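You operate a simulated robot arm through the tools that you are given. There is no shell and no other tool.

The job below is to be done with a simulated robot arm. You get a single attempt, and the scene is never put back.

JOB
Switch the wall lamp on, brush the dust away, then switch it off.
Fine: the dust lies on the wide white table; leave the brush on the corner table. What is to be rubbed or washed off counts as gone when no trace of it is left.
Where things are to end (x, y in the base frame): green brush within 6 cm of [148, -278].

The check looks at the end state, three seconds after you hand in, the way a careful person would. Anything else that was tipped, shoved, dropped, spilled or broken makes it a failure.

ROBOT AND FRAMES
A 6-joint arm with a two-finger gripper on a trunk, on a base that moves. Base frame: it is fixed to the floor where the robot stands at the start and does not move with it; the origin is under the middle of the robot, x ahead of it, y to its left, z up. Readings come in cm, degrees, newtons and seconds.
It reaches about 71.8 cm from its shoulder. Its first joint turns from -69.0 to 172.0 degrees. Places, roughly: big radiator dial [-340, 410, 30]; blue bin [-375, 250, 0]; blue blind [-360, 390, 160]; blue folded cloth [-350, 400, 100]; blue latch [-370, 360, 150]; broom [-550, -25, 25]; broom rack door [-520, -10, 30]; door sign slider [510, 630, 140]; dust on the wide white table [80, -290, 80]; dustpan [-550, 0, 0]; green brush [50, -275, 75]; green folded cloth [-400, 300, 100]; grey folded cloth [-400, 325, 100]; lamp switch [110, -300, 80]; lower window with the blue handle [-360, 390, 140]; lower window with the yellow handle [-400, 310, 140]; orange folded cloth [-325, 425, 100]; pedal bin [-400, 275, 0]; pedal bin lid [-390, 270, 40]; short card tube [-375, 350, 100]; small radiator dial [280, -120, 70]; stool seat [-230, 430, 40]; tall card tube [-350, 375, 100]; top of the corner table [140, -360, 80]; top window with the blue handle [-360, 390, 200]; top window with the yellow handle [-400, 310, 200]; wall cupboard door [420, 210, 180]; wide card tube [-400, 275, 100]; wooden stool [-225, 425, 25]; yellow blind [-400, 310, 160]; yellow latch [-380, 340, 150]. Payload 3 kg.
Tool frame: one jaw stands still; the origin (TCP) lies on its face and is the grasp point; the fingertips stand 3 cm ahead of it; z points along the fingers, y is the line along which they close. The gripper opens to 9.6 cm; its body begins 5.3 cm behind the TCP.
Orientation is that of the tool frame in the base frame, as a unit quaternion [w, x, y, z]. With the fingers straight down and closing along the base's y, the tool's x points along the base's -x, its y along +y and its z along -z.

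CONTROLS
- The arm moves only by the tool send_rows. Its argument "deltas" is a list of rows, each a list of 7 numbers: the turn, a rotation vector about the tool's x, y, z in units of 60 degrees (1.0 is 60 degrees), then the shift along the tool's x, y, z in units of 500 mm (1.0 is 500 mm), then the gripper command, from -1 (shut) to 1 (fully open), values between in proportion. In form: [[wx, wy, wz, x, y, z, hand], ...]. A call has 1 to 20 rows; each row is the pose to reach, as a shift and turn from the pose commanded when the call began, along the tool's axes at that moment. A call with a number of a shift or a turn outside -1 to 1 is refused whole. Rows are played at 5 a second. More than 5 cm and 8.6 degrees between two rows, or a gripper value outside its range, and nothing of the call is played. A pose out of reach is approached as far as the arm can. The call stops where the force on the tool passes 40 N (or 10 N more than at its start, if that is more) or the arm is blocked; 0.2 s more then pass. Each finger travels about 15.3 cm/s and halts on what it meets, pressing with about 25 N; the grip force reading is that of the motor and also rises with nothing between the fingers. The clock runs only during rows and for 0.2 s after the last one: add rows that repeat a pose to give the fingers time. The reply holds the time, the measured pose of the TCP, the force on the tool along the base axes, the opening and the grip force, in the units named above and with some noise, with the torque about the TCP (base axes, N m) and any sound that the robot's microphone picked up.
- Cameras (640 x 400 px; columns grow to the right, rows downward): "scene" is now at [12.2, -3.38, 135.91]; the picture's right is [-0.42, -0.91, -0.00], its down [-0.66, 0.30, -0.69] and it looks along [0.63, -0.29, -0.72] (base axes); focal length 214 px, centre (320, 200). "wrist" rides on the gripper at [7.3, 2.3, -8.3] in the tool frame; the picture's right is [-0.29, 0.96, 0.00], its down [-0.66, -0.20, -0.72] and it looks along [-0.69, -0.21, 0.69] (tool axes); focal length 247 px, centre (320, 200). There is no depth. A picture from a camera that has moved, and an enlarged one, comes with that camera's place and axes in the base frame and with its lens.
- get_image(camera): a new picture of that camera. No time passes.
- raise_lower(by): slides the trunk up (or, below 0, down) by that many cm; the arm and the scene camera ride with it, the base frame stays. It gives what a move gives, with no picture.
- steer(legs): drives the robot by 1 to 6 legs, each [ahead, left, turn to the left] in cm, cm and degrees, along the robot's own axes; the way and the turn of a leg run together, so that a leg with both is an arc; at most 150 cm and 180 degrees a leg. The arm and the cameras ride along, it lands a little off, and it stops where it bumps. It gives what a move gives.
- pan_tilt(pan, tilt): turns the head with the scene camera to pan (to the left, within 86 degrees either way) and tilt (down, from -29 to 69), counted from straight ahead of the robot. It gives what a move gives.
- enlarge(camera, box): a new picture of the part [left, top, right, bottom] of that camera's present view, enlarged. No time passes.
- finish_job(): hands the job in; it is judged then, once.

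Nothing tells you exact positions but the pictures and the camera data. Unless the task says otherwise, let go and move clear before handing in.

The tools are called after "Emit:" as name(argument=value, ...) on one line, values as JSON. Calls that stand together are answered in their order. send_rows: Moves the arm, as the interface text tells. Its arguments: {"type":"object","properties":{"deltas":{"type":"array"}},"required":["deltas"]} The other tools are called the same way: raise_lower (by) moves the trunk up or down; steer (legs) drives the base; pan_tilt (pan, tilt) turns the head that bears the scene camera; get_image (camera) takes a picture; enlarge (camera, box) takes an enlarged picture of a part of a camera's view; finish_job () hands the job in.

At the start:

```text
t: 0.0
tool_pos: [8.92, -27.77, 44.83]
orientation: [0.037, -0.008, 0.999, -0.038]
contact_force: [0.5, -0.3, 0.1]
torque: [0.0, -0.02, -0.02]
width: 9.62
grasp_force: 0.0
trunk travel left (down, up): [-72.5, 21.5]
robot x, y, heading: [0.12, 0.23, 0.1]
head pan, tilt (commanded): [-24.8, 46.2]
```

scene: 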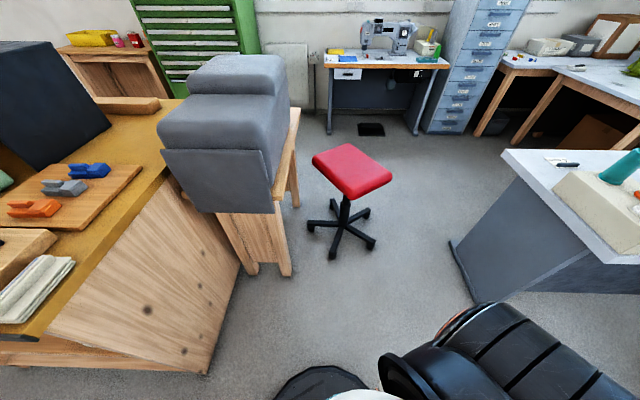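
wrist: 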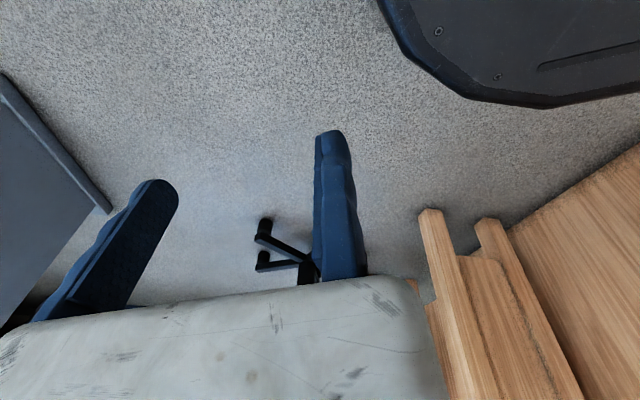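

I see a workshop: a wooden bench on the left, a red stool ahead, and a white table to the right. The dust, brush and lamp should lie about 3 m off to my right (y about -280), so I will turn the head that way to look first.

Emit:
pan_tilt(pan=-70, tilt=20)

Emit:
get_image(camera="scene")

```text
t: 1.1
tool_pos: [8.9, -27.78, 44.83]
orientation: [0.039, -0.01, 0.998, -0.038]
contact_force: [-0.2, 0.5, 0.6]
torque: [0.0, 0.04, -0.04]
width: 9.6
grasp_force: 0.0
trunk travel left (down, up): [-72.5, 21.5]
robot x, y, heading: [-0.08, -0.36, -0.1]
head pan, tilt (commanded): [-70.0, 20.0]
```

```text
taken
camera scene: at [8.1, -8.76, 139.94], right [-0.94, -0.34, 0.0], down [-0.12, 0.32, -0.94], along [0.32, -0.88, -0.34], focal length 214 px, centre (320, 200)
```

scene: 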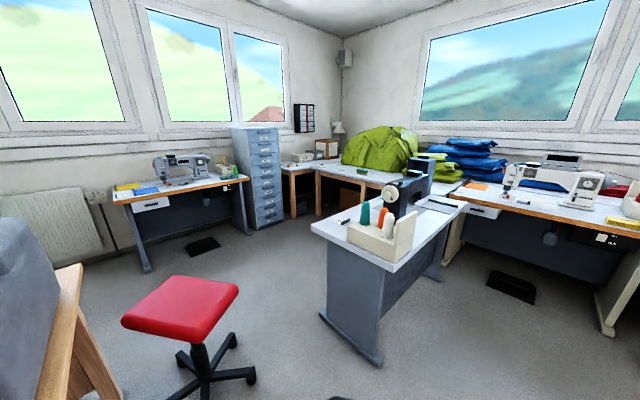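

The room opens to a corner with white tables, a green cloth heap, sewing machines, and a lamp-like fitting on the wall by the corner. I'll enlarge to find the dust, brush and switch.

Emit:
enlarge(camera="scene", box=[260, 90, 420, 190])

Emit:
enlarge(camera="scene", box=[300, 150, 500, 275])

Emit:
enlarge(camera="scene", box=[420, 120, 640, 258])

```text
4.00 times, centred on (340, 140) of scene
camera zoom: at [8.1, -8.76, 139.94], right [-0.94, -0.34, 0.0], down [-0.12, 0.32, -0.94], along [0.32, -0.88, -0.34], focal length 858 px, centre (240, 440)
```

zoom: 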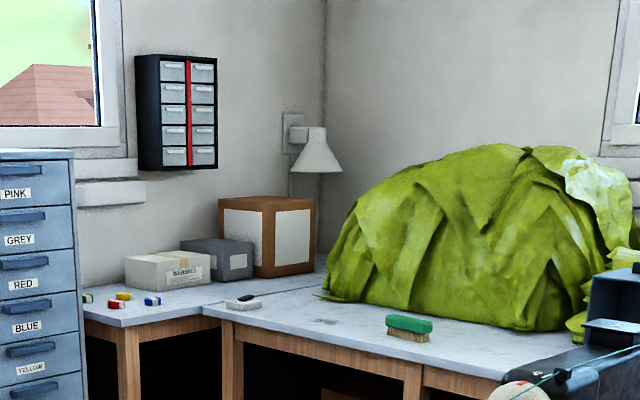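

```text
3.20 times, centred on (400, 212) of scene
camera zoom: at [8.1, -8.76, 139.94], right [-0.94, -0.34, 0.0], down [-0.12, 0.32, -0.94], along [0.32, -0.88, -0.34], focal length 686 px, centre (64, 160)
```

zoom: 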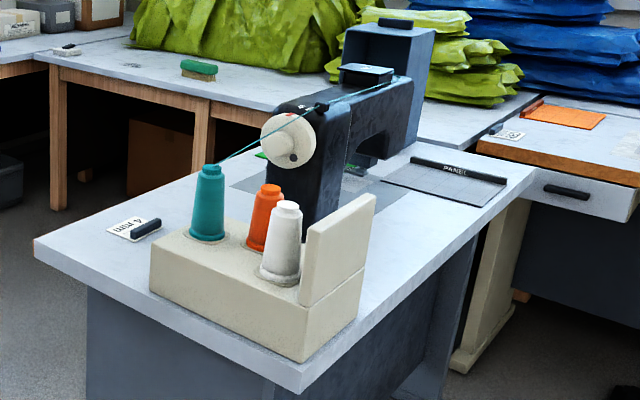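

```text
2.90 times, centred on (530, 189) of scene
camera zoom: at [8.1, -8.76, 139.94], right [-0.94, -0.34, 0.0], down [-0.12, 0.32, -0.94], along [0.32, -0.88, -0.34], focal length 622 px, centre (-289, 232)
```

zoom: 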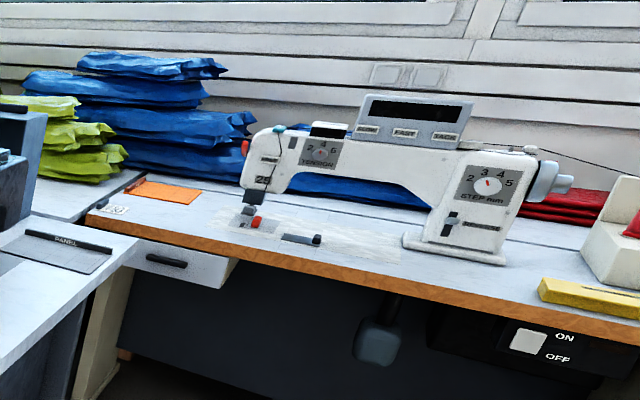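

I can see the wide white table with the green brush (about [50, -280]), the dust smudge (about [80, -290]) and a black rocker switch (about [113, -303]). The lamp hangs on the wall in the corner and is off. I'll look down at my own arm and at the floor before driving.

Emit:
pan_tilt(pan=-60, tilt=65)

Emit:
get_image(camera="scene")

Emit:
pan_tilt(pan=0, tilt=65)

Emit:
get_image(camera="scene")

Emit:
pan_tilt(pan=-86, tilt=35)

Emit:
get_image(camera="scene")

```text
t: 2.2
tool_pos: [8.85, -27.8, 44.79]
orientation: [0.037, -0.01, 0.999, -0.037]
contact_force: [0.2, 0.2, -0.1]
torque: [-0.03, 0.0, -0.01]
width: 9.6
grasp_force: 0.0
trunk travel left (down, up): [-72.5, 21.5]
robot x, y, heading: [0.05, -0.33, -0.3]
head pan, tilt (commanded): [-60.0, 65.0]
```

```text
taken
camera scene: at [7.94, -5.28, 133.58], right [-0.87, -0.5, 0.0], down [-0.45, 0.78, -0.42], along [0.21, -0.37, -0.91], focal length 214 px, centre (320, 200)
```

scene: 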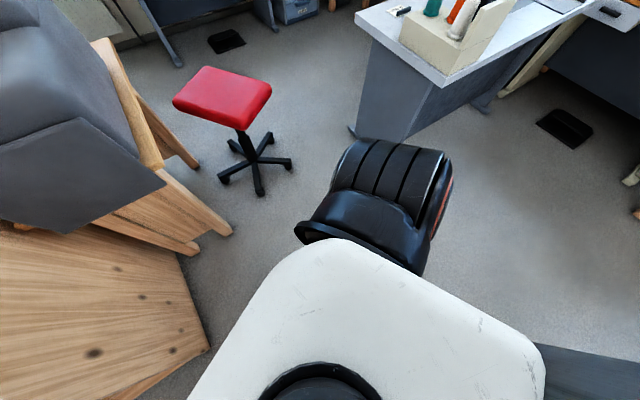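

```text
t: 3.5
tool_pos: [8.78, -27.86, 44.83]
orientation: [0.038, -0.009, 0.999, -0.038]
contact_force: [0.8, 0.1, -0.5]
torque: [-0.01, -0.01, -0.02]
width: 9.6
grasp_force: 0.0
trunk travel left (down, up): [-72.5, 21.5]
robot x, y, heading: [-0.38, -0.14, -0.1]
head pan, tilt (commanded): [0.0, 65.0]
```

```text
taken
camera scene: at [10.97, -0.02, 133.57], right [0.0, -1.0, 0.0], down [-0.91, 0.0, -0.42], along [0.42, 0.0, -0.91], focal length 214 px, centre (320, 200)
```

scene: 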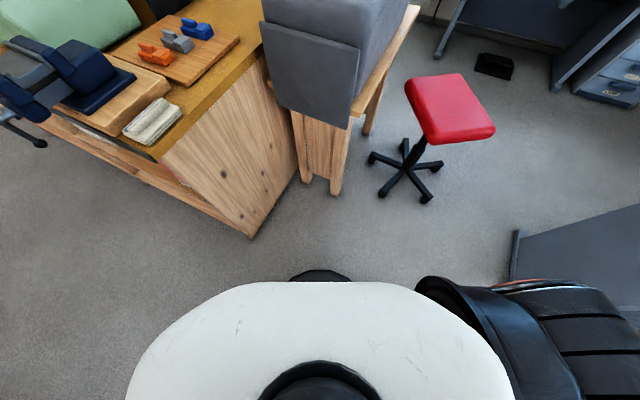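

```text
t: 5.2
tool_pos: [8.81, -27.89, 44.96]
orientation: [0.037, -0.009, 0.999, -0.038]
contact_force: [1.0, -0.4, -0.2]
torque: [-0.03, -0.01, -0.01]
width: 9.6
grasp_force: 0.0
trunk travel left (down, up): [-72.5, 21.5]
robot x, y, heading: [-0.14, 0.13, 0.1]
head pan, tilt (commanded): [-85.9, 35.0]
```

```text
taken
camera scene: at [5.53, -8.8, 137.56], right [-1.0, -0.07, 0.0], down [-0.04, 0.57, -0.82], along [0.06, -0.82, -0.57], focal length 214 px, centre (320, 200)
```

scene: 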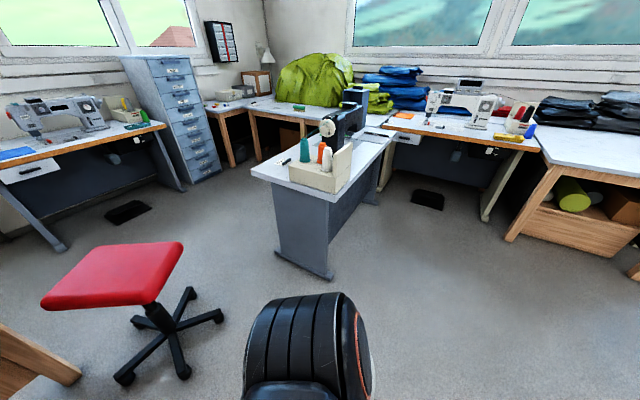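

My arm hangs from a shoulder on the right side of the torso. The way to the wide table runs between the red stool (about [95, -62]) and the small table with the overlock machine (corner about [60, -130]), which is narrow, so I'll first raise the arm to a compact carrying pose and look at my own base.

Emit:
send_rows(deltas=[[0, 0, 0, -0.05, 0, -0.05, 1], [0, 0, 0, -0.1, 0, -0.1, 1], [0, 0, 0, -0.15, 0, -0.15, 1], [0, 0, 0, -0.2, 0, -0.2, 1], [0, 0, 0, -0.25, 0, -0.25, 1], [0, 0, 0, -0.3, 0, -0.3, 1], [0, 0, 0, -0.3, 0, -0.3, 1]])

Emit:
get_image(camera="wrist")

Emit:
get_image(camera="scene")

```text
t: 6.8
tool_pos: [22.63, -26.42, 60.85]
orientation: [0.037, -0.01, 0.999, -0.038]
contact_force: [1.3, -0.1, 0.1]
torque: [-0.02, -0.02, 0.0]
width: 9.58
grasp_force: 0.1
trunk travel left (down, up): [-72.5, 21.5]
robot x, y, heading: [-0.07, -0.15, 0.0]
head pan, tilt (commanded): [-85.9, 35.0]
```

```text
taken
camera wrist: at [14.81, -23.5, 68.38], right [0.28, 0.96, -0.05], down [0.61, -0.13, 0.78], along [0.74, -0.25, -0.62], focal length 247 px, centre (320, 200)
```

wrist: 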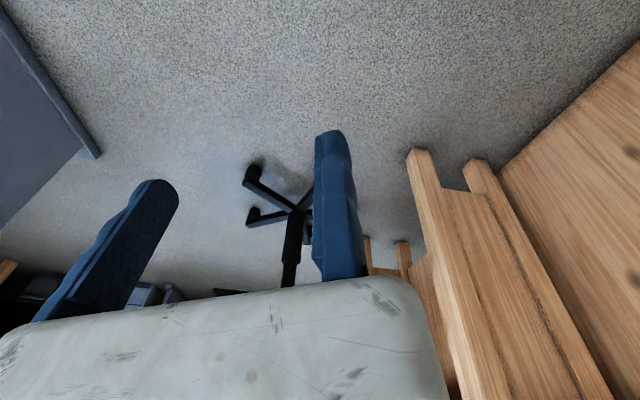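

```text
taken
camera scene: at [5.5, -8.82, 137.56], right [-1.0, -0.07, 0.0], down [-0.04, 0.57, -0.82], along [0.06, -0.82, -0.57], focal length 214 px, centre (320, 200)
```

scene: 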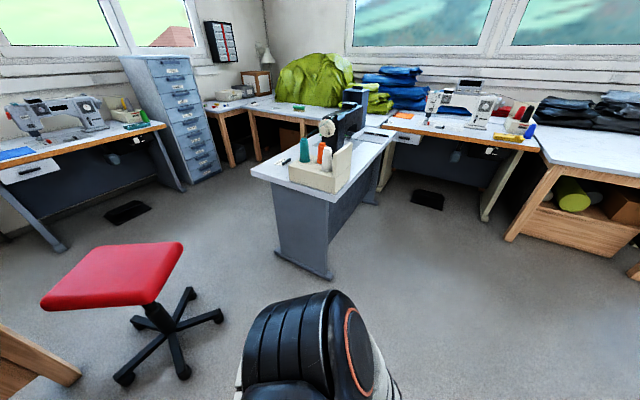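

The base looks like a disc of about 25 cm radius, and the gap between the stool's nearest feet and the small table's foot is about 59 cm, so it is passable if the arm is kept high. I'll raise the trunk and bring the arm up, checking how it sits.

Emit:
raise_lower(by=21)

Emit:
send_rows(deltas=[[0, 0, 0, 0, 0, -0.08, 1], [0, 0, 0, 0, 0, -0.16, 1], [0, 0, 0, 0, 0, -0.24, 1], [0, 0, 0, 0, 0, -0.32, 1], [0, 0, 0, 0, 0, -0.4, 1], [0, 0, 0, 0, 0, -0.4, 1]])

Emit:
pan_tilt(pan=-60, tilt=69)

Emit:
get_image(camera="scene")

Emit:
get_image(camera="wrist")

```text
t: 9.0
tool_pos: [22.72, -26.37, 81.84]
orientation: [0.037, -0.009, 0.999, -0.038]
contact_force: [-0.2, 0.7, 0.2]
torque: [-0.02, -0.01, 0.0]
width: 9.6
grasp_force: 0.0
trunk travel left (down, up): [-93.5, 0.5]
robot x, y, heading: [-0.04, 0.05, 0.0]
head pan, tilt (commanded): [-85.9, 35.0]
```

```text
t: 10.4
tool_pos: [22.05, -23.92, 100.79]
orientation: [0.036, -0.009, 0.999, -0.039]
contact_force: [0.0, -0.5, -0.5]
torque: [0.01, -0.01, 0.01]
width: 9.61
grasp_force: 0.1
out of reach, approached as far as the arm can: row 5, 6
trunk travel left (down, up): [-93.5, 0.5]
robot x, y, heading: [0.02, -0.09, -0.0]
head pan, tilt (commanded): [-85.9, 35.0]
```

```text
t: 11.4
tool_pos: [22.11, -23.94, 100.76]
orientation: [0.037, -0.009, 0.999, -0.039]
contact_force: [-0.3, 0.0, 0.5]
torque: [0.04, -0.02, 0.01]
width: 9.59
grasp_force: 0.1
trunk travel left (down, up): [-93.5, 0.5]
robot x, y, heading: [0.48, 0.17, 0.1]
head pan, tilt (commanded): [-60.0, 68.8]
```

```text
taken
camera scene: at [7.71, -4.85, 154.2], right [-0.87, -0.5, 0.0], down [-0.47, 0.81, -0.36], along [0.18, -0.31, -0.93], focal length 214 px, centre (320, 200)
```

scene: 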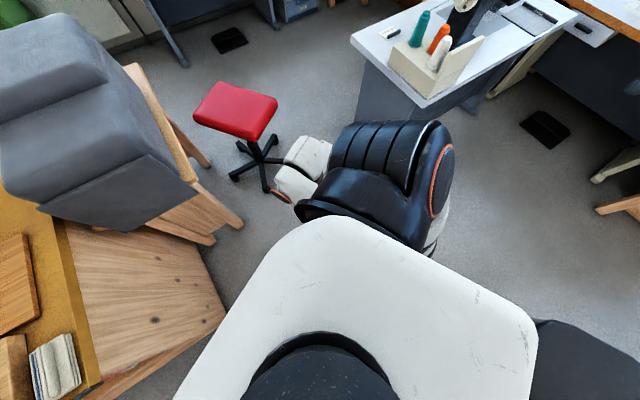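

```text
taken
camera wrist: at [14.31, -21.08, 108.34], right [0.28, 0.96, -0.05], down [0.61, -0.13, 0.78], along [0.74, -0.25, -0.62], focal length 247 px, centre (320, 200)
```

wrist: 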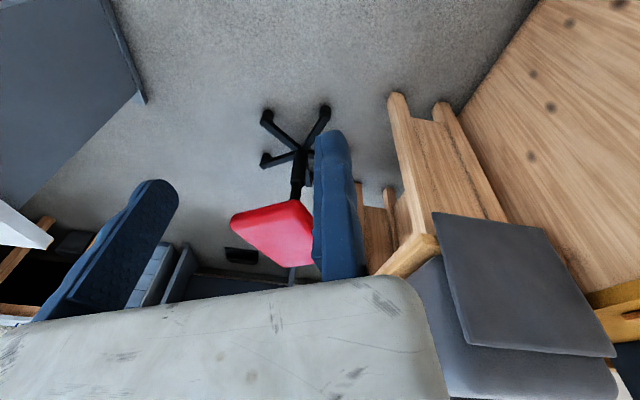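

The arm now sits at about z 100, well above the stool seat and the table tops. I'll check what is behind and on both sides before turning the robot so the arm leads through the gap.

Emit:
pan_tilt(pan=-86, tilt=50)

Emit:
get_image(camera="scene")

Emit:
pan_tilt(pan=86, tilt=45)

Emit:
get_image(camera="scene")

```text
t: 12.3
tool_pos: [22.22, -23.97, 100.68]
orientation: [0.037, -0.009, 0.998, -0.04]
contact_force: [-0.2, -0.9, -0.3]
torque: [0.0, 0.01, -0.01]
width: 9.6
grasp_force: 0.1
trunk travel left (down, up): [-93.5, 0.5]
robot x, y, heading: [-0.11, -0.16, -0.1]
head pan, tilt (commanded): [-85.9, 50.0]
```

```text
taken
camera scene: at [5.46, -7.68, 156.38], right [-1.0, -0.07, 0.0], down [-0.05, 0.76, -0.64], along [0.05, -0.64, -0.77], focal length 214 px, centre (320, 200)
```

scene: 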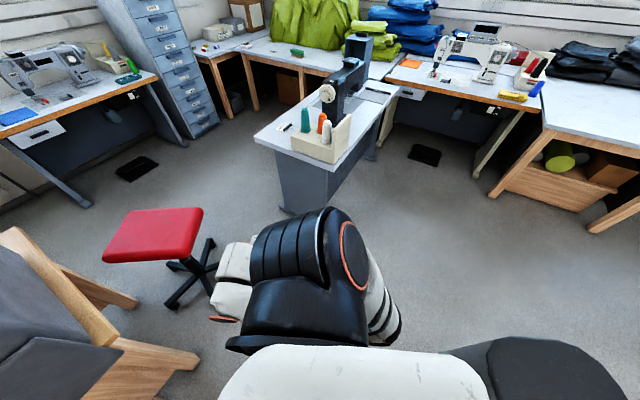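

```text
t: 14.9
tool_pos: [22.26, -23.88, 100.84]
orientation: [0.037, -0.009, 0.999, -0.039]
contact_force: [-0.3, 0.0, 0.0]
torque: [0.02, 0.01, 0.0]
width: 9.63
grasp_force: 0.1
trunk travel left (down, up): [-93.5, 0.5]
robot x, y, heading: [-0.08, -0.19, -0.2]
head pan, tilt (commanded): [85.9, 45.0]
```

```text
taken
camera scene: at [5.49, 8.1, 157.08], right [1.0, -0.07, 0.0], down [-0.05, -0.71, -0.71], along [0.05, 0.71, -0.71], focal length 214 px, centre (320, 200)
```

scene: 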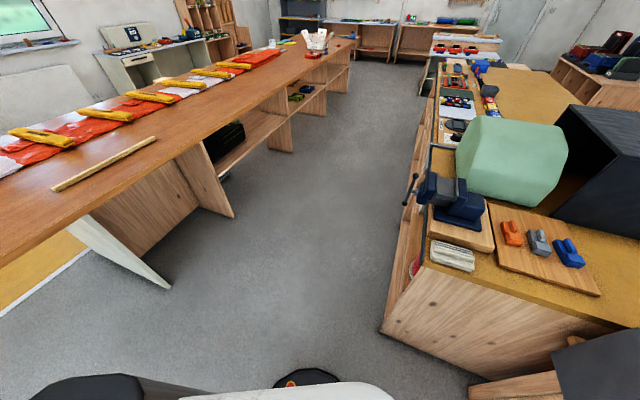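

Both sides are clear for a turn on the spot, and the dark block is my own trunk column. I'll turn 160° left so the arm side faces the low stool, then move to a point short of the gap.

Emit:
steer(legs=[[0, 0, 160]])

Emit:
steer(legs=[[-59.3, 63.5, 0]])

Emit:
pan_tilt(pan=86, tilt=60)

Emit:
get_image(camera="scene")

Emit:
pan_tilt(pan=-86, tilt=60)

Emit:
get_image(camera="scene")

```text
t: 21.7
tool_pos: [-11.07, 30.73, 100.73]
orientation: [-0.045, 0.98, -0.19, -0.028]
contact_force: [0.4, 0.4, 0.1]
torque: [-0.02, 0.0, -0.01]
width: 9.59
grasp_force: 0.1
trunk travel left (down, up): [-93.5, 0.5]
robot x, y, heading: [-0.16, -0.08, 156.9]
head pan, tilt (commanded): [85.9, 45.0]
```

```text
t: 26.3
tool_pos: [20.47, -50.57, 100.81]
orientation: [-0.046, 0.98, -0.191, -0.028]
contact_force: [-0.6, -0.1, -0.7]
torque: [0.01, -0.02, -0.01]
width: 9.6
grasp_force: 0.1
trunk travel left (down, up): [-93.5, 0.5]
robot x, y, heading: [31.3, -81.3, 156.8]
head pan, tilt (commanded): [85.9, 45.0]
```

```text
t: 27.1
tool_pos: [20.37, -50.57, 100.83]
orientation: [-0.046, 0.98, -0.19, -0.029]
contact_force: [-0.5, -0.5, 0.6]
torque: [-0.02, 0.0, 0.0]
width: 9.58
grasp_force: 0.1
trunk travel left (down, up): [-93.5, 0.5]
robot x, y, heading: [31.59, -81.25, 157.0]
head pan, tilt (commanded): [85.9, 60.0]
```

```text
taken
camera scene: at [23.76, -85.27, 155.13], right [-0.89, 0.46, 0.0], down [0.4, 0.77, -0.5], along [-0.23, -0.45, -0.87], focal length 214 px, centre (320, 200)
```

scene: 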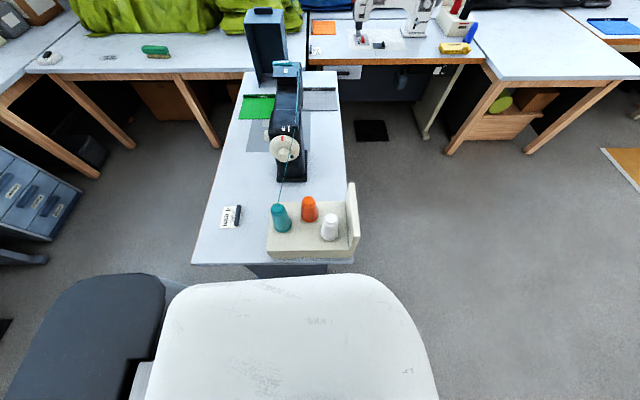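

```text
t: 29.7
tool_pos: [20.55, -50.54, 100.83]
orientation: [-0.045, 0.98, -0.192, -0.029]
contact_force: [-0.1, 0.7, 0.0]
torque: [-0.01, 0.0, 0.02]
width: 9.63
grasp_force: 0.1
trunk travel left (down, up): [-93.5, 0.5]
robot x, y, heading: [31.49, -81.19, 156.8]
head pan, tilt (commanded): [-85.9, 60.0]
```

```text
taken
camera scene: at [28.97, -73.01, 155.13], right [0.95, -0.33, 0.0], down [-0.28, -0.82, -0.5], along [0.16, 0.47, -0.87], focal length 214 px, centre (320, 200)
```

scene: 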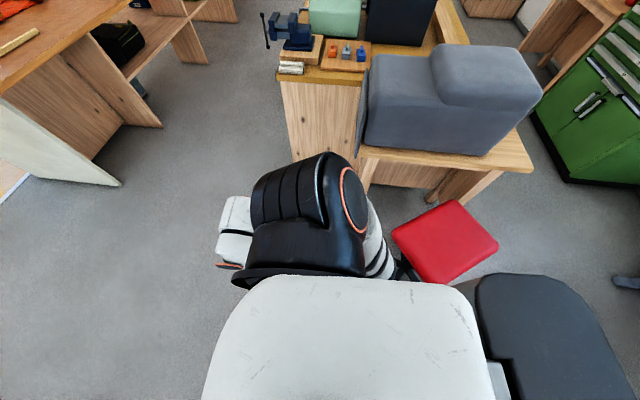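

I'm at about [31.5, -81] just short of the gap; from here the wide table's front edge, brush, dust and switch show clearly along a line turned about 25° to the base frame. I'll go through the gap in small measured steps.

Emit:
steer(legs=[[-32.3, 5.6, 0]])

Emit:
pan_tilt(pan=86, tilt=60)

Emit:
get_image(camera="scene")

Emit:
get_image(camera="wrist")

```text
t: 31.9
tool_pos: [47.46, -68.28, 100.77]
orientation: [-0.045, 0.981, -0.188, -0.028]
contact_force: [-0.2, 0.6, 0.0]
torque: [0.01, -0.01, 0.01]
width: 9.6
grasp_force: 0.0
trunk travel left (down, up): [-93.5, 0.5]
robot x, y, heading: [58.73, -98.84, 157.2]
head pan, tilt (commanded): [-85.9, 60.0]
```

```text
t: 34.5
tool_pos: [47.48, -68.22, 100.88]
orientation: [-0.045, 0.981, -0.189, -0.029]
contact_force: [0.6, 0.1, 0.4]
torque: [0.05, 0.0, 0.01]
width: 9.6
grasp_force: 0.1
trunk travel left (down, up): [-93.5, 0.5]
robot x, y, heading: [59.04, -98.78, 157.5]
head pan, tilt (commanded): [85.9, 60.0]
```

```text
taken
camera scene: at [51.03, -102.92, 155.13], right [-0.89, 0.45, 0.0], down [0.39, 0.77, -0.5], along [-0.23, -0.45, -0.87], focal length 214 px, centre (320, 200)
```

scene: 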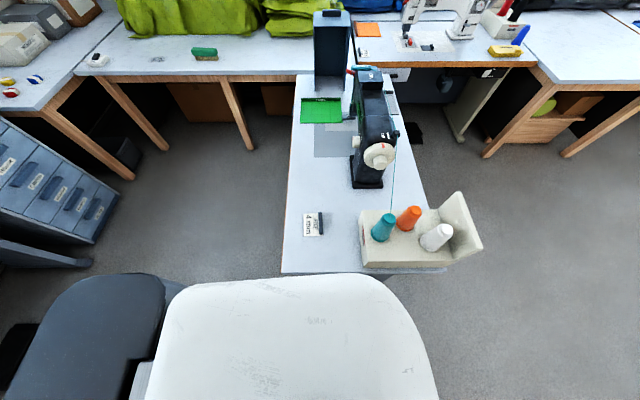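

```text
taken
camera wrist: at [53.89, -73.69, 108.34], right [-0.63, -0.78, -0.05], down [-0.51, 0.36, 0.78], along [-0.59, 0.52, -0.62], focal length 247 px, centre (320, 200)
```

wrist: 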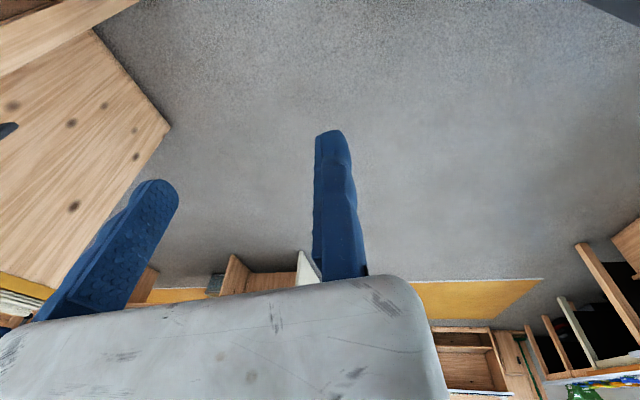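

No contact so far, and the small table's edge is clear on my left. I'll carry on out of the gap into the open floor, then turn to face the wide table.

Emit:
steer(legs=[[-44.9, 3.3, 0]])

Emit:
steer(legs=[[-42.3, 53.2, 0], [0, 0, 87]])

Emit:
pan_tilt(pan=0, tilt=35)

Emit:
get_image(camera="scene")

```text
t: 37.2
tool_pos: [88.16, -88.72, 100.79]
orientation: [-0.045, 0.983, -0.179, -0.028]
contact_force: [0.3, -0.2, -0.4]
torque: [0.02, -0.03, 0.02]
width: 9.61
grasp_force: 0.1
trunk travel left (down, up): [-93.5, 0.5]
robot x, y, heading: [99.9, -119.05, 158.2]
head pan, tilt (commanded): [85.9, 60.0]
```

```text
t: 44.7
tool_pos: [86.62, -194.19, 100.88]
orientation: [-0.014, 0.844, 0.533, -0.052]
contact_force: [0.3, -0.1, 0.6]
torque: [0.02, -0.01, 0.0]
width: 9.59
grasp_force: 0.2
trunk travel left (down, up): [-93.5, 0.5]
robot x, y, heading: [118.05, -184.86, -116.4]
head pan, tilt (commanded): [85.9, 60.0]
```

```text
t: 46.3
tool_pos: [86.55, -194.29, 100.72]
orientation: [-0.013, 0.844, 0.533, -0.052]
contact_force: [-0.4, 0.6, -0.6]
torque: [0.0, 0.0, 0.03]
width: 9.6
grasp_force: 0.0
trunk travel left (down, up): [-93.5, 0.5]
robot x, y, heading: [117.92, -185.2, -116.2]
head pan, tilt (commanded): [0.0, 35.0]
```

```text
taken
camera scene: at [111.67, -197.34, 158.56], right [-0.9, 0.45, 0.0], down [0.26, 0.51, -0.82], along [-0.36, -0.73, -0.57], focal length 214 px, centre (320, 200)
```

scene: 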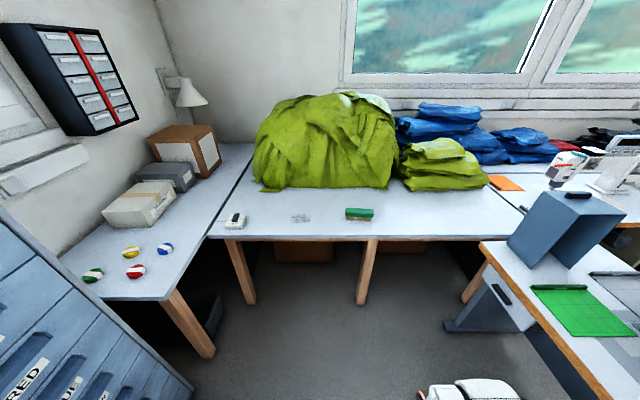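

I now face the wide white table: the switch unit is at its left end, the dust smudge in the middle and the green brush at the right, with four little spools on the corner table. I'll enlarge these for detail.

Emit:
enlarge(camera="scene", box=[200, 180, 400, 305])

Emit:
enlarge(camera="scene", box=[50, 170, 250, 295])

Emit:
enlarge(camera="scene", box=[210, 195, 274, 235])

Emit:
enlarge(camera="scene", box=[276, 195, 388, 265])

```text
3.20 times, centred on (300, 242) of scene
camera zoom: at [111.67, -197.34, 158.56], right [-0.9, 0.45, 0.0], down [0.26, 0.51, -0.82], along [-0.36, -0.73, -0.57], focal length 686 px, centre (384, 64)
```

zoom: 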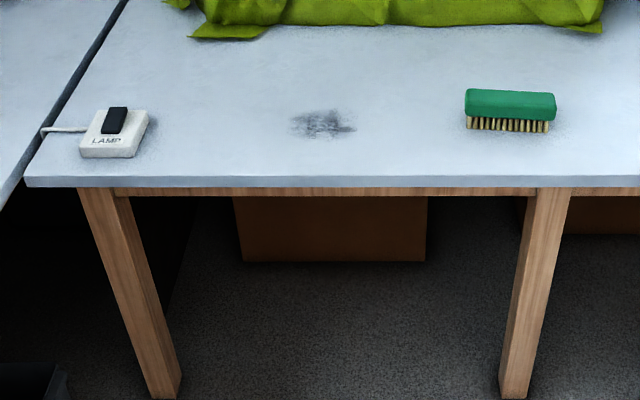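

```text
3.20 times, centred on (150, 232) of scene
camera zoom: at [111.67, -197.34, 158.56], right [-0.9, 0.45, 0.0], down [0.26, 0.51, -0.82], along [-0.36, -0.73, -0.57], focal length 686 px, centre (864, 96)
```

zoom: 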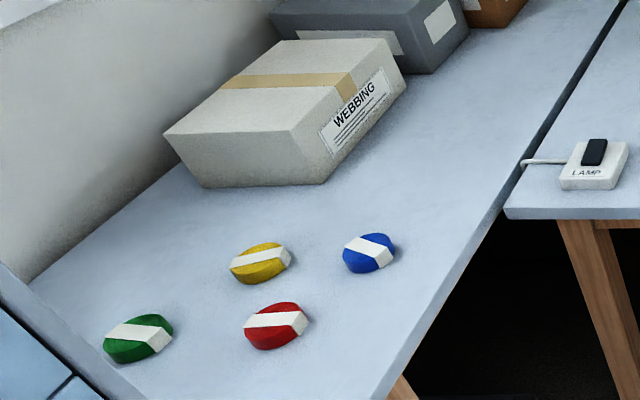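

```text
10.00 times, centred on (242, 215) of scene
camera zoom: at [111.67, -197.34, 158.56], right [-0.9, 0.45, 0.0], down [0.26, 0.51, -0.82], along [-0.36, -0.73, -0.57], focal length 2145 px, centre (1100, 50)
```

zoom: 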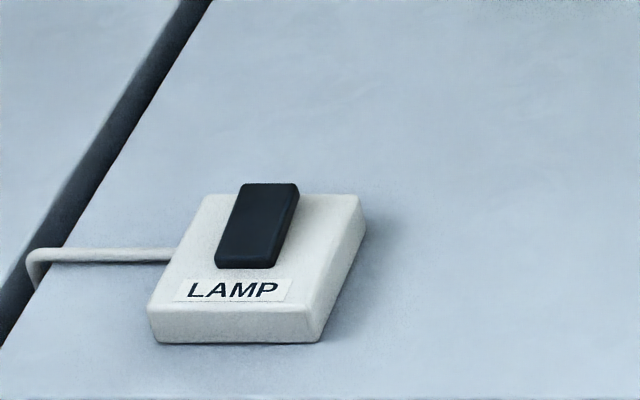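

```text
5.71 times, centred on (332, 230) of scene
camera zoom: at [111.67, -197.34, 158.56], right [-0.9, 0.45, 0.0], down [0.26, 0.51, -0.82], along [-0.36, -0.73, -0.57], focal length 1226 px, centre (251, 29)
```

zoom: 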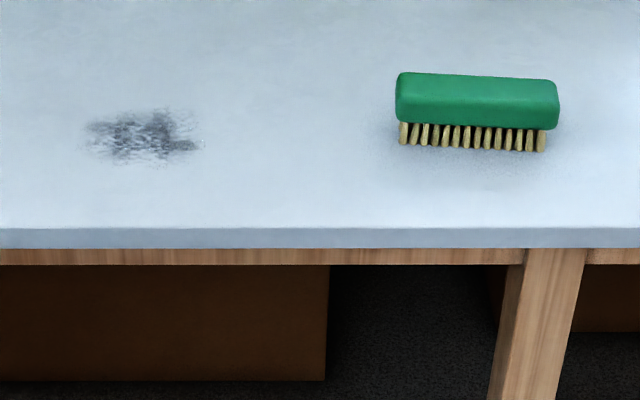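

The switch is a small white box marked LAMP with a black rocker, the dust is a grey smudge about 8 cm wide, and the brush (about 16 cm long) lies parallel to the table edge on its bristles. I'll move up to the table so that all three are within reach of my right arm, stopping a little short and checking.

Emit:
steer(legs=[[58, 30, 0]])

Emit:
pan_tilt(pan=0, tilt=60)

Emit:
get_image(camera="scene")

Emit:
get_image(camera="wrist")

```text
t: 49.9
tool_pos: [87.86, -258.93, 100.79]
orientation: [-0.014, 0.845, 0.532, -0.052]
contact_force: [-1.5, 0.0, 0.0]
torque: [0.0, 0.0, 0.0]
width: 9.59
grasp_force: 0.0
trunk travel left (down, up): [-93.5, 0.5]
robot x, y, heading: [119.44, -250.03, -116.5]
head pan, tilt (commanded): [0.0, 35.0]
```

```text
t: 50.8
tool_pos: [87.97, -259.07, 100.85]
orientation: [-0.013, 0.845, 0.533, -0.052]
contact_force: [-0.6, 0.4, 0.1]
torque: [0.01, 0.03, 0.03]
width: 9.61
grasp_force: 0.2
trunk travel left (down, up): [-93.5, 0.5]
robot x, y, heading: [119.73, -249.95, -116.6]
head pan, tilt (commanded): [0.0, 60.0]
```

```text
taken
camera scene: at [114.0, -260.37, 155.14], right [-0.89, 0.45, 0.0], down [0.39, 0.77, -0.5], along [-0.22, -0.45, -0.87], focal length 214 px, centre (320, 200)
```

scene: 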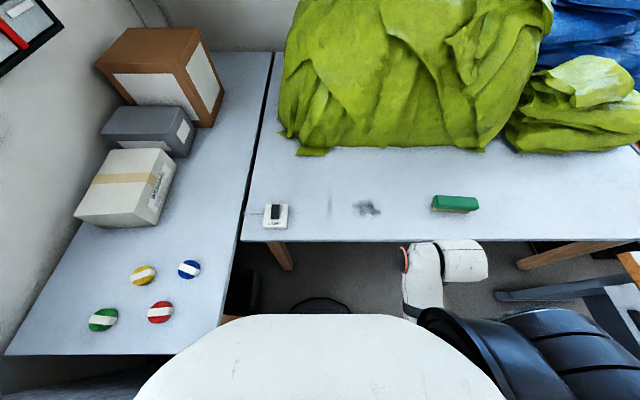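

```text
taken
camera wrist: at [94.05, -253.03, 108.34], right [0.73, -0.68, -0.05], down [-0.39, -0.48, 0.78], along [-0.56, -0.55, -0.62], focal length 247 px, centre (320, 200)
```

wrist: 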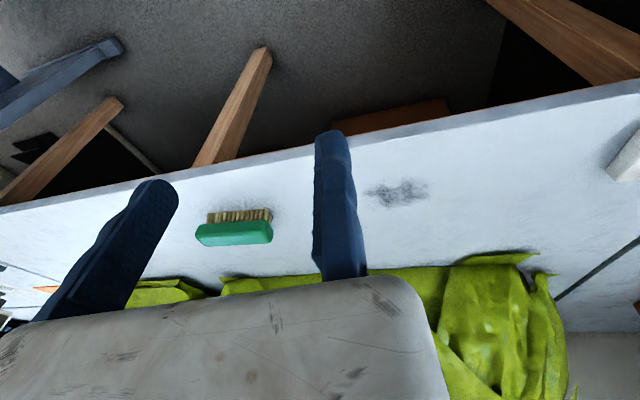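

I'm at the table's edge with the switch at upper left, the dust ahead and the brush to the right, and nothing has been touched. I'll enlarge the switch, dust and brush from here for exact shapes and places.

Emit:
enlarge(camera="scene", box=[244, 190, 308, 230])

Emit:
enlarge(camera="scene", box=[320, 170, 496, 280])

Emit:
enlarge(camera="scene", box=[80, 230, 272, 350])

```text
10.00 times, centred on (276, 210) of scene
camera zoom: at [114.0, -260.37, 155.14], right [-0.89, 0.45, 0.0], down [0.39, 0.77, -0.5], along [-0.22, -0.45, -0.87], focal length 2145 px, centre (760, 100)
```

zoom: 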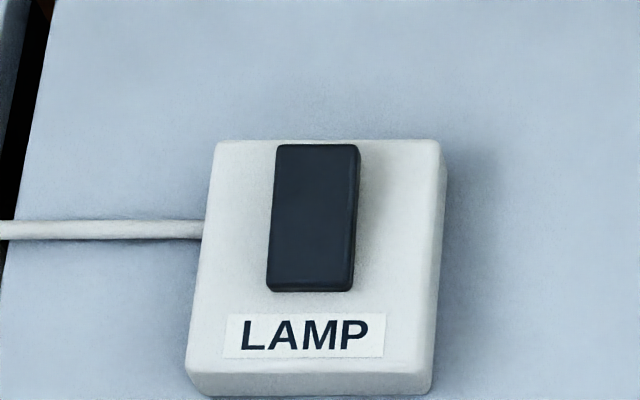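

```text
3.64 times, centred on (408, 225) of scene
camera zoom: at [114.0, -260.37, 155.14], right [-0.89, 0.45, 0.0], down [0.39, 0.77, -0.5], along [-0.22, -0.45, -0.87], focal length 780 px, centre (0, 109)
```

zoom: 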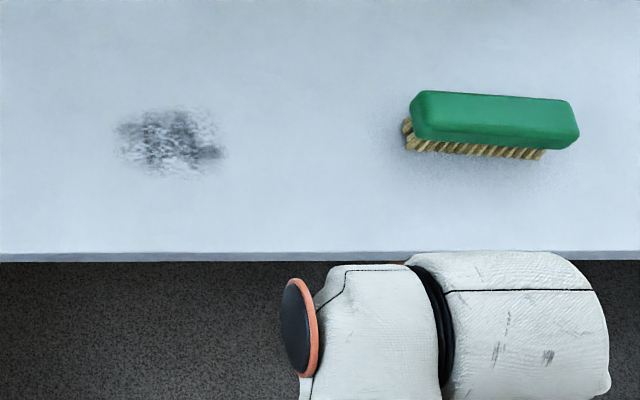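

```text
3.33 times, centred on (176, 290) of scene
camera zoom: at [114.0, -260.37, 155.14], right [-0.89, 0.45, 0.0], down [0.39, 0.77, -0.5], along [-0.22, -0.45, -0.87], focal length 715 px, centre (800, -100)
```

zoom: 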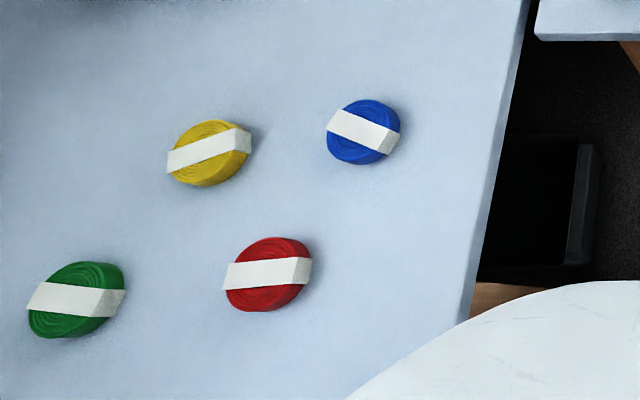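

The table top is at about z 78, and by cross-sighting the rocker spans about 5 cm front to back with its far end standing higher (about z 82.6), so the far end is the one to press. I'll turn left in place a little to bring the right arm nearer the switch.

Emit:
steer(legs=[[7.0, -5.5, 0], [0, 0, 45]])

Emit:
pan_tilt(pan=10, tilt=55)

Emit:
get_image(camera="scene")

Emit:
get_image(camera="wrist")

```text
t: 54.0
tool_pos: [95.35, -282.26, 100.82]
orientation: [0.007, 0.58, 0.813, -0.054]
contact_force: [0.0, 0.6, 0.5]
torque: [-0.02, -0.03, 0.01]
width: 9.6
grasp_force: 0.0
trunk travel left (down, up): [-93.5, 0.5]
robot x, y, heading: [111.33, -253.41, -71.9]
head pan, tilt (commanded): [0.0, 60.0]
```

```text
t: 54.7
tool_pos: [95.44, -282.21, 100.83]
orientation: [0.006, 0.579, 0.813, -0.052]
contact_force: [-0.3, 0.9, -0.5]
torque: [-0.01, -0.02, 0.0]
width: 9.61
grasp_force: 0.0
trunk travel left (down, up): [-93.5, 0.5]
robot x, y, heading: [111.83, -253.65, -72.2]
head pan, tilt (commanded): [10.0, 55.0]
```

```text
taken
camera scene: at [116.19, -264.84, 155.73], right [-0.88, -0.47, 0.0], down [-0.38, 0.72, -0.57], along [0.27, -0.51, -0.82], focal length 214 px, centre (320, 200)
```

scene: 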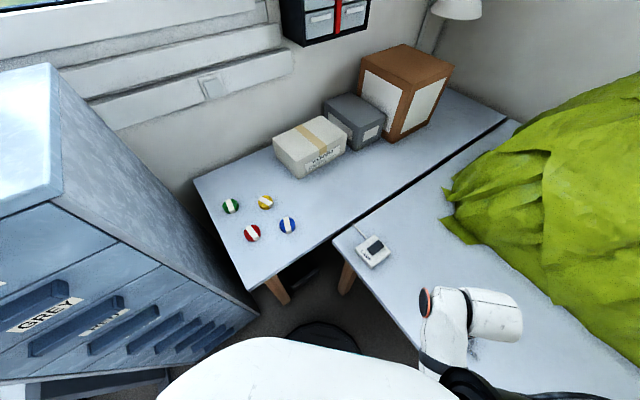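

```text
taken
camera wrist: at [95.64, -273.66, 108.34], right [1.0, 0.03, -0.05], down [0.06, -0.62, 0.78], along [-0.01, -0.78, -0.62], focal length 247 px, centre (320, 200)
```

wrist: 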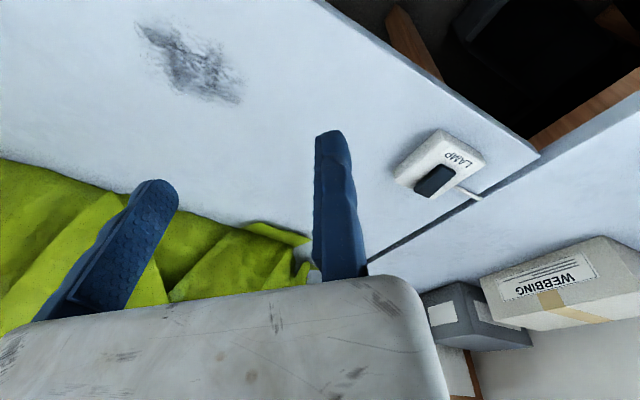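

The switch lies at about [112, -301] and the arm is over the table at z 100, clear of the cloth heap. I'll close the fingers, set the tool straight down, squared to the table, and bring it above the rocker's far end.

Emit:
send_rows(deltas=[[-0.0062, 0.0133, 0.1084, -0.0706, 0.0249, 0.0167, 0.5], [-0.0125, 0.0266, 0.2167, -0.1411, 0.0497, 0.0334, 0], [-0.0187, 0.0399, 0.3251, -0.2117, 0.0746, 0.0501, -0.5], [-0.0249, 0.0531, 0.4334, -0.2823, 0.0994, 0.0669, -1], [-0.0311, 0.0664, 0.5418, -0.3529, 0.1243, 0.0836, -1], [-0.0374, 0.0797, 0.6501, -0.4234, 0.1491, 0.1003, -1], [-0.0436, 0.093, 0.7585, -0.494, 0.174, 0.117, -1], [-0.0436, 0.093, 0.7585, -0.494, 0.174, 0.117, -1]])

Emit:
get_image(camera="wrist")

Emit:
get_image(camera="scene")

```text
t: 56.5
tool_pos: [111.37, -303.06, 96.27]
orientation: [0.002, 0.851, 0.526, 0.0]
contact_force: [-0.5, 0.1, -0.3]
torque: [-0.03, -0.01, -0.01]
width: 0.0
grasp_force: 25.3
trunk travel left (down, up): [-93.5, 0.5]
robot x, y, heading: [111.19, -253.55, -72.1]
head pan, tilt (commanded): [10.0, 55.0]
```

```text
taken
camera wrist: at [116.72, -297.28, 104.48], right [0.72, -0.69, 0.0], down [-0.48, -0.5, 0.72], along [-0.5, -0.53, -0.69], focal length 247 px, centre (320, 200)
```

wrist: 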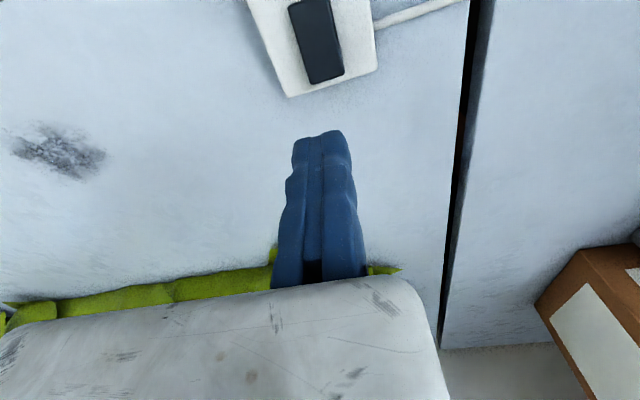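

```text
taken
camera scene: at [116.12, -264.74, 155.75], right [-0.88, -0.47, 0.0], down [-0.38, 0.72, -0.57], along [0.27, -0.51, -0.82], focal length 214 px, centre (320, 200)
```

scene: 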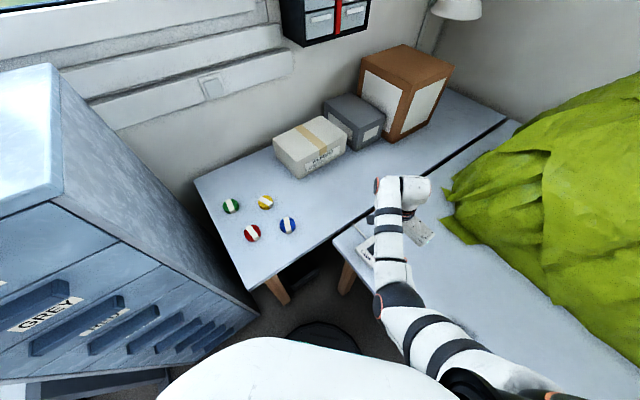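

The fingers are closed and hang straight over the rocker's far end. I'll lower to just above it and check the alignment in the wrist view before pressing.

Emit:
send_rows(deltas=[[0, 0, 0, 0, 0.008, 0.06, -1], [0, 0, 0, 0, 0.008, 0.12, -1], [0, 0, 0, 0, 0.008, 0.17, -1], [0, 0, 0, 0, 0.008, 0.186, -1], [0, 0, 0, 0, 0.008, 0.186, -1]])

Emit:
get_image(camera="wrist")

Emit:
enlarge(camera="scene", box=[336, 160, 464, 240])

```text
t: 57.7
tool_pos: [111.72, -303.41, 86.71]
orientation: [0.001, 0.851, 0.525, -0.001]
contact_force: [-0.4, 0.5, 0.2]
torque: [-0.01, 0.0, -0.03]
width: 0.02
grasp_force: 25.0
trunk travel left (down, up): [-93.5, 0.5]
robot x, y, heading: [111.21, -253.9, -71.9]
head pan, tilt (commanded): [10.0, 55.0]
```

```text
taken
camera wrist: at [117.05, -297.67, 94.91], right [0.72, -0.69, 0.0], down [-0.48, -0.5, 0.72], along [-0.5, -0.53, -0.69], focal length 247 px, centre (320, 200)
```

wrist: 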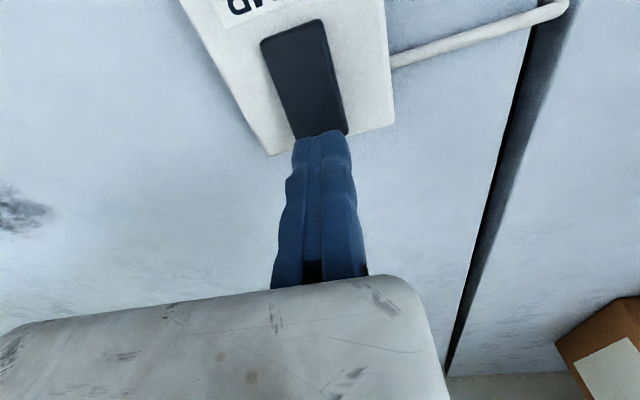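

```text
5.00 times, centred on (400, 200) of scene
camera zoom: at [116.18, -264.83, 155.74], right [-0.88, -0.47, 0.0], down [-0.38, 0.72, -0.57], along [0.27, -0.51, -0.82], focal length 1072 px, centre (-80, 200)
```

zoom: 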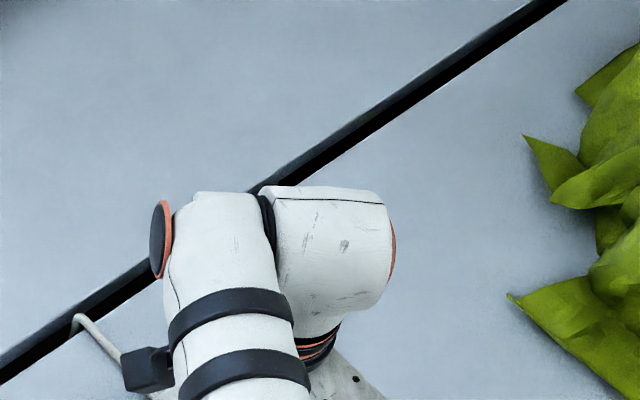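

The tips stand about 1 cm above the rocker's far end, right at its edge. I'll shift 0.9 cm inward along it and press down slowly.

Emit:
send_rows(deltas=[[0, 0, 0, 0.018, 0, 0, -1], [0, 0, 0, 0.018, 0, 0.014, -1], [0, 0, 0, 0.018, 0, 0.022, -1], [0, 0, 0, 0.018, 0, 0.03, -1], [0, 0, 0, 0.018, 0, 0.036, -1], [0, 0, 0, 0.018, 0, 0.042, -1], [0, 0, 0, 0.018, 0, 0.046, -1], [0, 0, 0, 0.018, 0, 0.046, -1]])

Emit:
get_image(camera="wrist")

Emit:
get_image(camera="scene")

```text
t: 59.5
tool_pos: [112.25, -302.9, 85.07]
orientation: [0.008, 0.851, 0.525, -0.004]
contact_force: [-3.6, 3.6, 16.2]
torque: [0.28, 0.01, 0.11]
width: 0.59
grasp_force: 33.3
trunk travel left (down, up): [-93.5, 0.5]
robot x, y, heading: [111.01, -253.93, -72.0]
head pan, tilt (commanded): [10.0, 55.0]
heard: click
stopped in row 8: the force on the tool passed its limit at 42 N (the readings are from after the stop); the commanded pose is now the measured one
```

```text
taken
camera wrist: at [117.68, -297.1, 93.24], right [0.72, -0.69, 0.01], down [-0.48, -0.49, 0.73], along [-0.5, -0.53, -0.68], focal length 247 px, centre (320, 200)
```

wrist: 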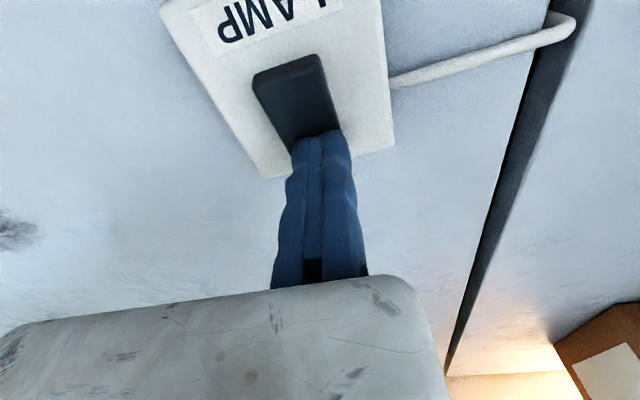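

```text
taken
camera scene: at [116.12, -264.44, 155.75], right [-0.88, -0.47, 0.0], down [-0.38, 0.72, -0.58], along [0.27, -0.51, -0.82], focal length 214 px, centre (320, 200)
```

scene: 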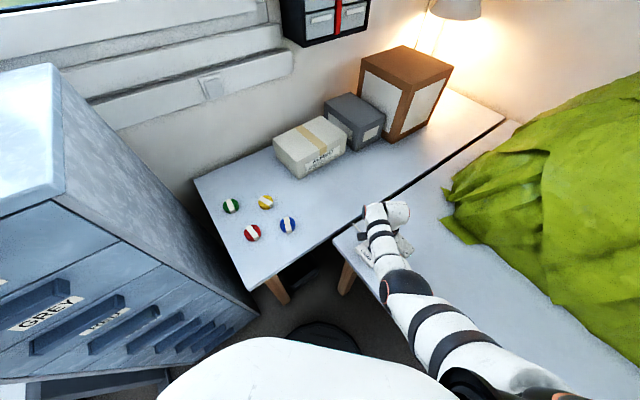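

There was a click and the lamp is now glowing. I'll lift off, turn back square to the wide table, and go for the brush.

Emit:
send_rows(deltas=[[0, 0, 0, 0, 0, -0.06, -1], [0, 0, 0, 0, 0, -0.14, -1], [0, 0, 0, 0, 0, -0.22, -1], [0, 0, 0, 0, 0, -0.3, -1], [0, 0, 0, 0, 0, -0.3, -1]])

Emit:
get_image(camera="wrist")

Emit:
steer(legs=[[0, 0, -44.5], [5, -3, 0]])

Emit:
pan_tilt(pan=0, tilt=60)

Emit:
get_image(camera="scene")

Emit:
get_image(camera="wrist")

```text
t: 60.7
tool_pos: [112.43, -302.61, 99.61]
orientation: [0.005, 0.851, 0.525, -0.003]
contact_force: [0.4, -0.3, -0.4]
torque: [0.01, -0.01, -0.03]
width: 0.0
grasp_force: 33.5
trunk travel left (down, up): [-93.5, 0.5]
robot x, y, heading: [111.57, -253.93, -72.3]
head pan, tilt (commanded): [10.0, 55.0]
```

```text
taken
camera wrist: at [117.76, -296.91, 107.95], right [0.72, -0.69, 0.01], down [-0.48, -0.49, 0.73], along [-0.5, -0.53, -0.69], focal length 247 px, centre (320, 200)
```

wrist: 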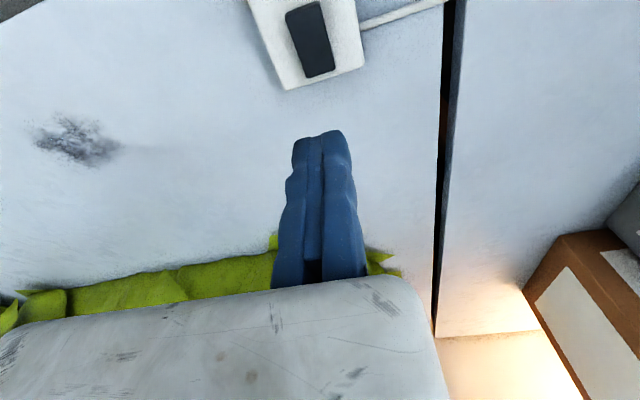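

```text
t: 63.7
tool_pos: [73.65, -292.76, 100.02]
orientation: [0.005, 0.985, 0.17, -0.006]
contact_force: [0.5, 0.5, 0.1]
torque: [-0.02, 0.04, 0.01]
width: 0.0
grasp_force: 32.9
trunk travel left (down, up): [-93.5, 0.5]
robot x, y, heading: [106.63, -257.28, -115.7]
head pan, tilt (commanded): [10.0, 55.0]
```

```text
t: 64.4
tool_pos: [73.4, -293.12, 99.64]
orientation: [0.003, 0.985, 0.171, -0.004]
contact_force: [-0.7, -0.7, -0.2]
torque: [0.04, -0.03, 0.03]
width: 0.02
grasp_force: 33.6
trunk travel left (down, up): [-93.5, 0.5]
robot x, y, heading: [106.42, -257.11, -115.9]
head pan, tilt (commanded): [0.0, 60.0]
```

```text
taken
camera scene: at [101.21, -267.54, 155.12], right [-0.9, 0.43, 0.0], down [0.38, 0.78, -0.5], along [-0.22, -0.45, -0.87], focal length 214 px, centre (320, 200)
```

scene: 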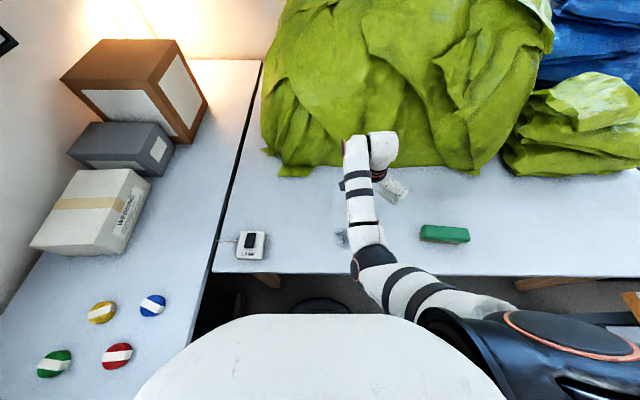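

```text
taken
camera wrist: at [81.13, -292.57, 107.87], right [0.05, -1.0, 0.01], down [-0.69, -0.03, 0.73], along [-0.73, -0.04, -0.69], focal length 247 px, centre (320, 200)
```

wrist: 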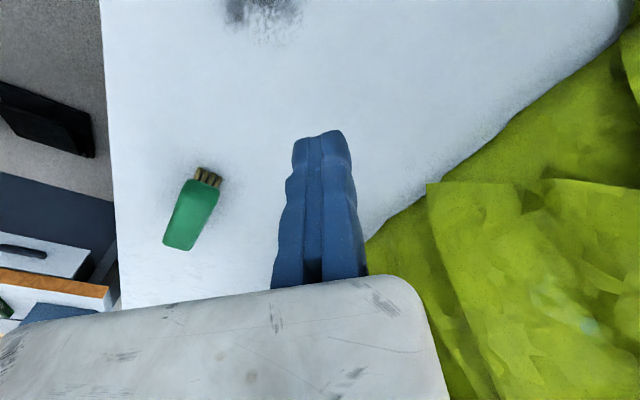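

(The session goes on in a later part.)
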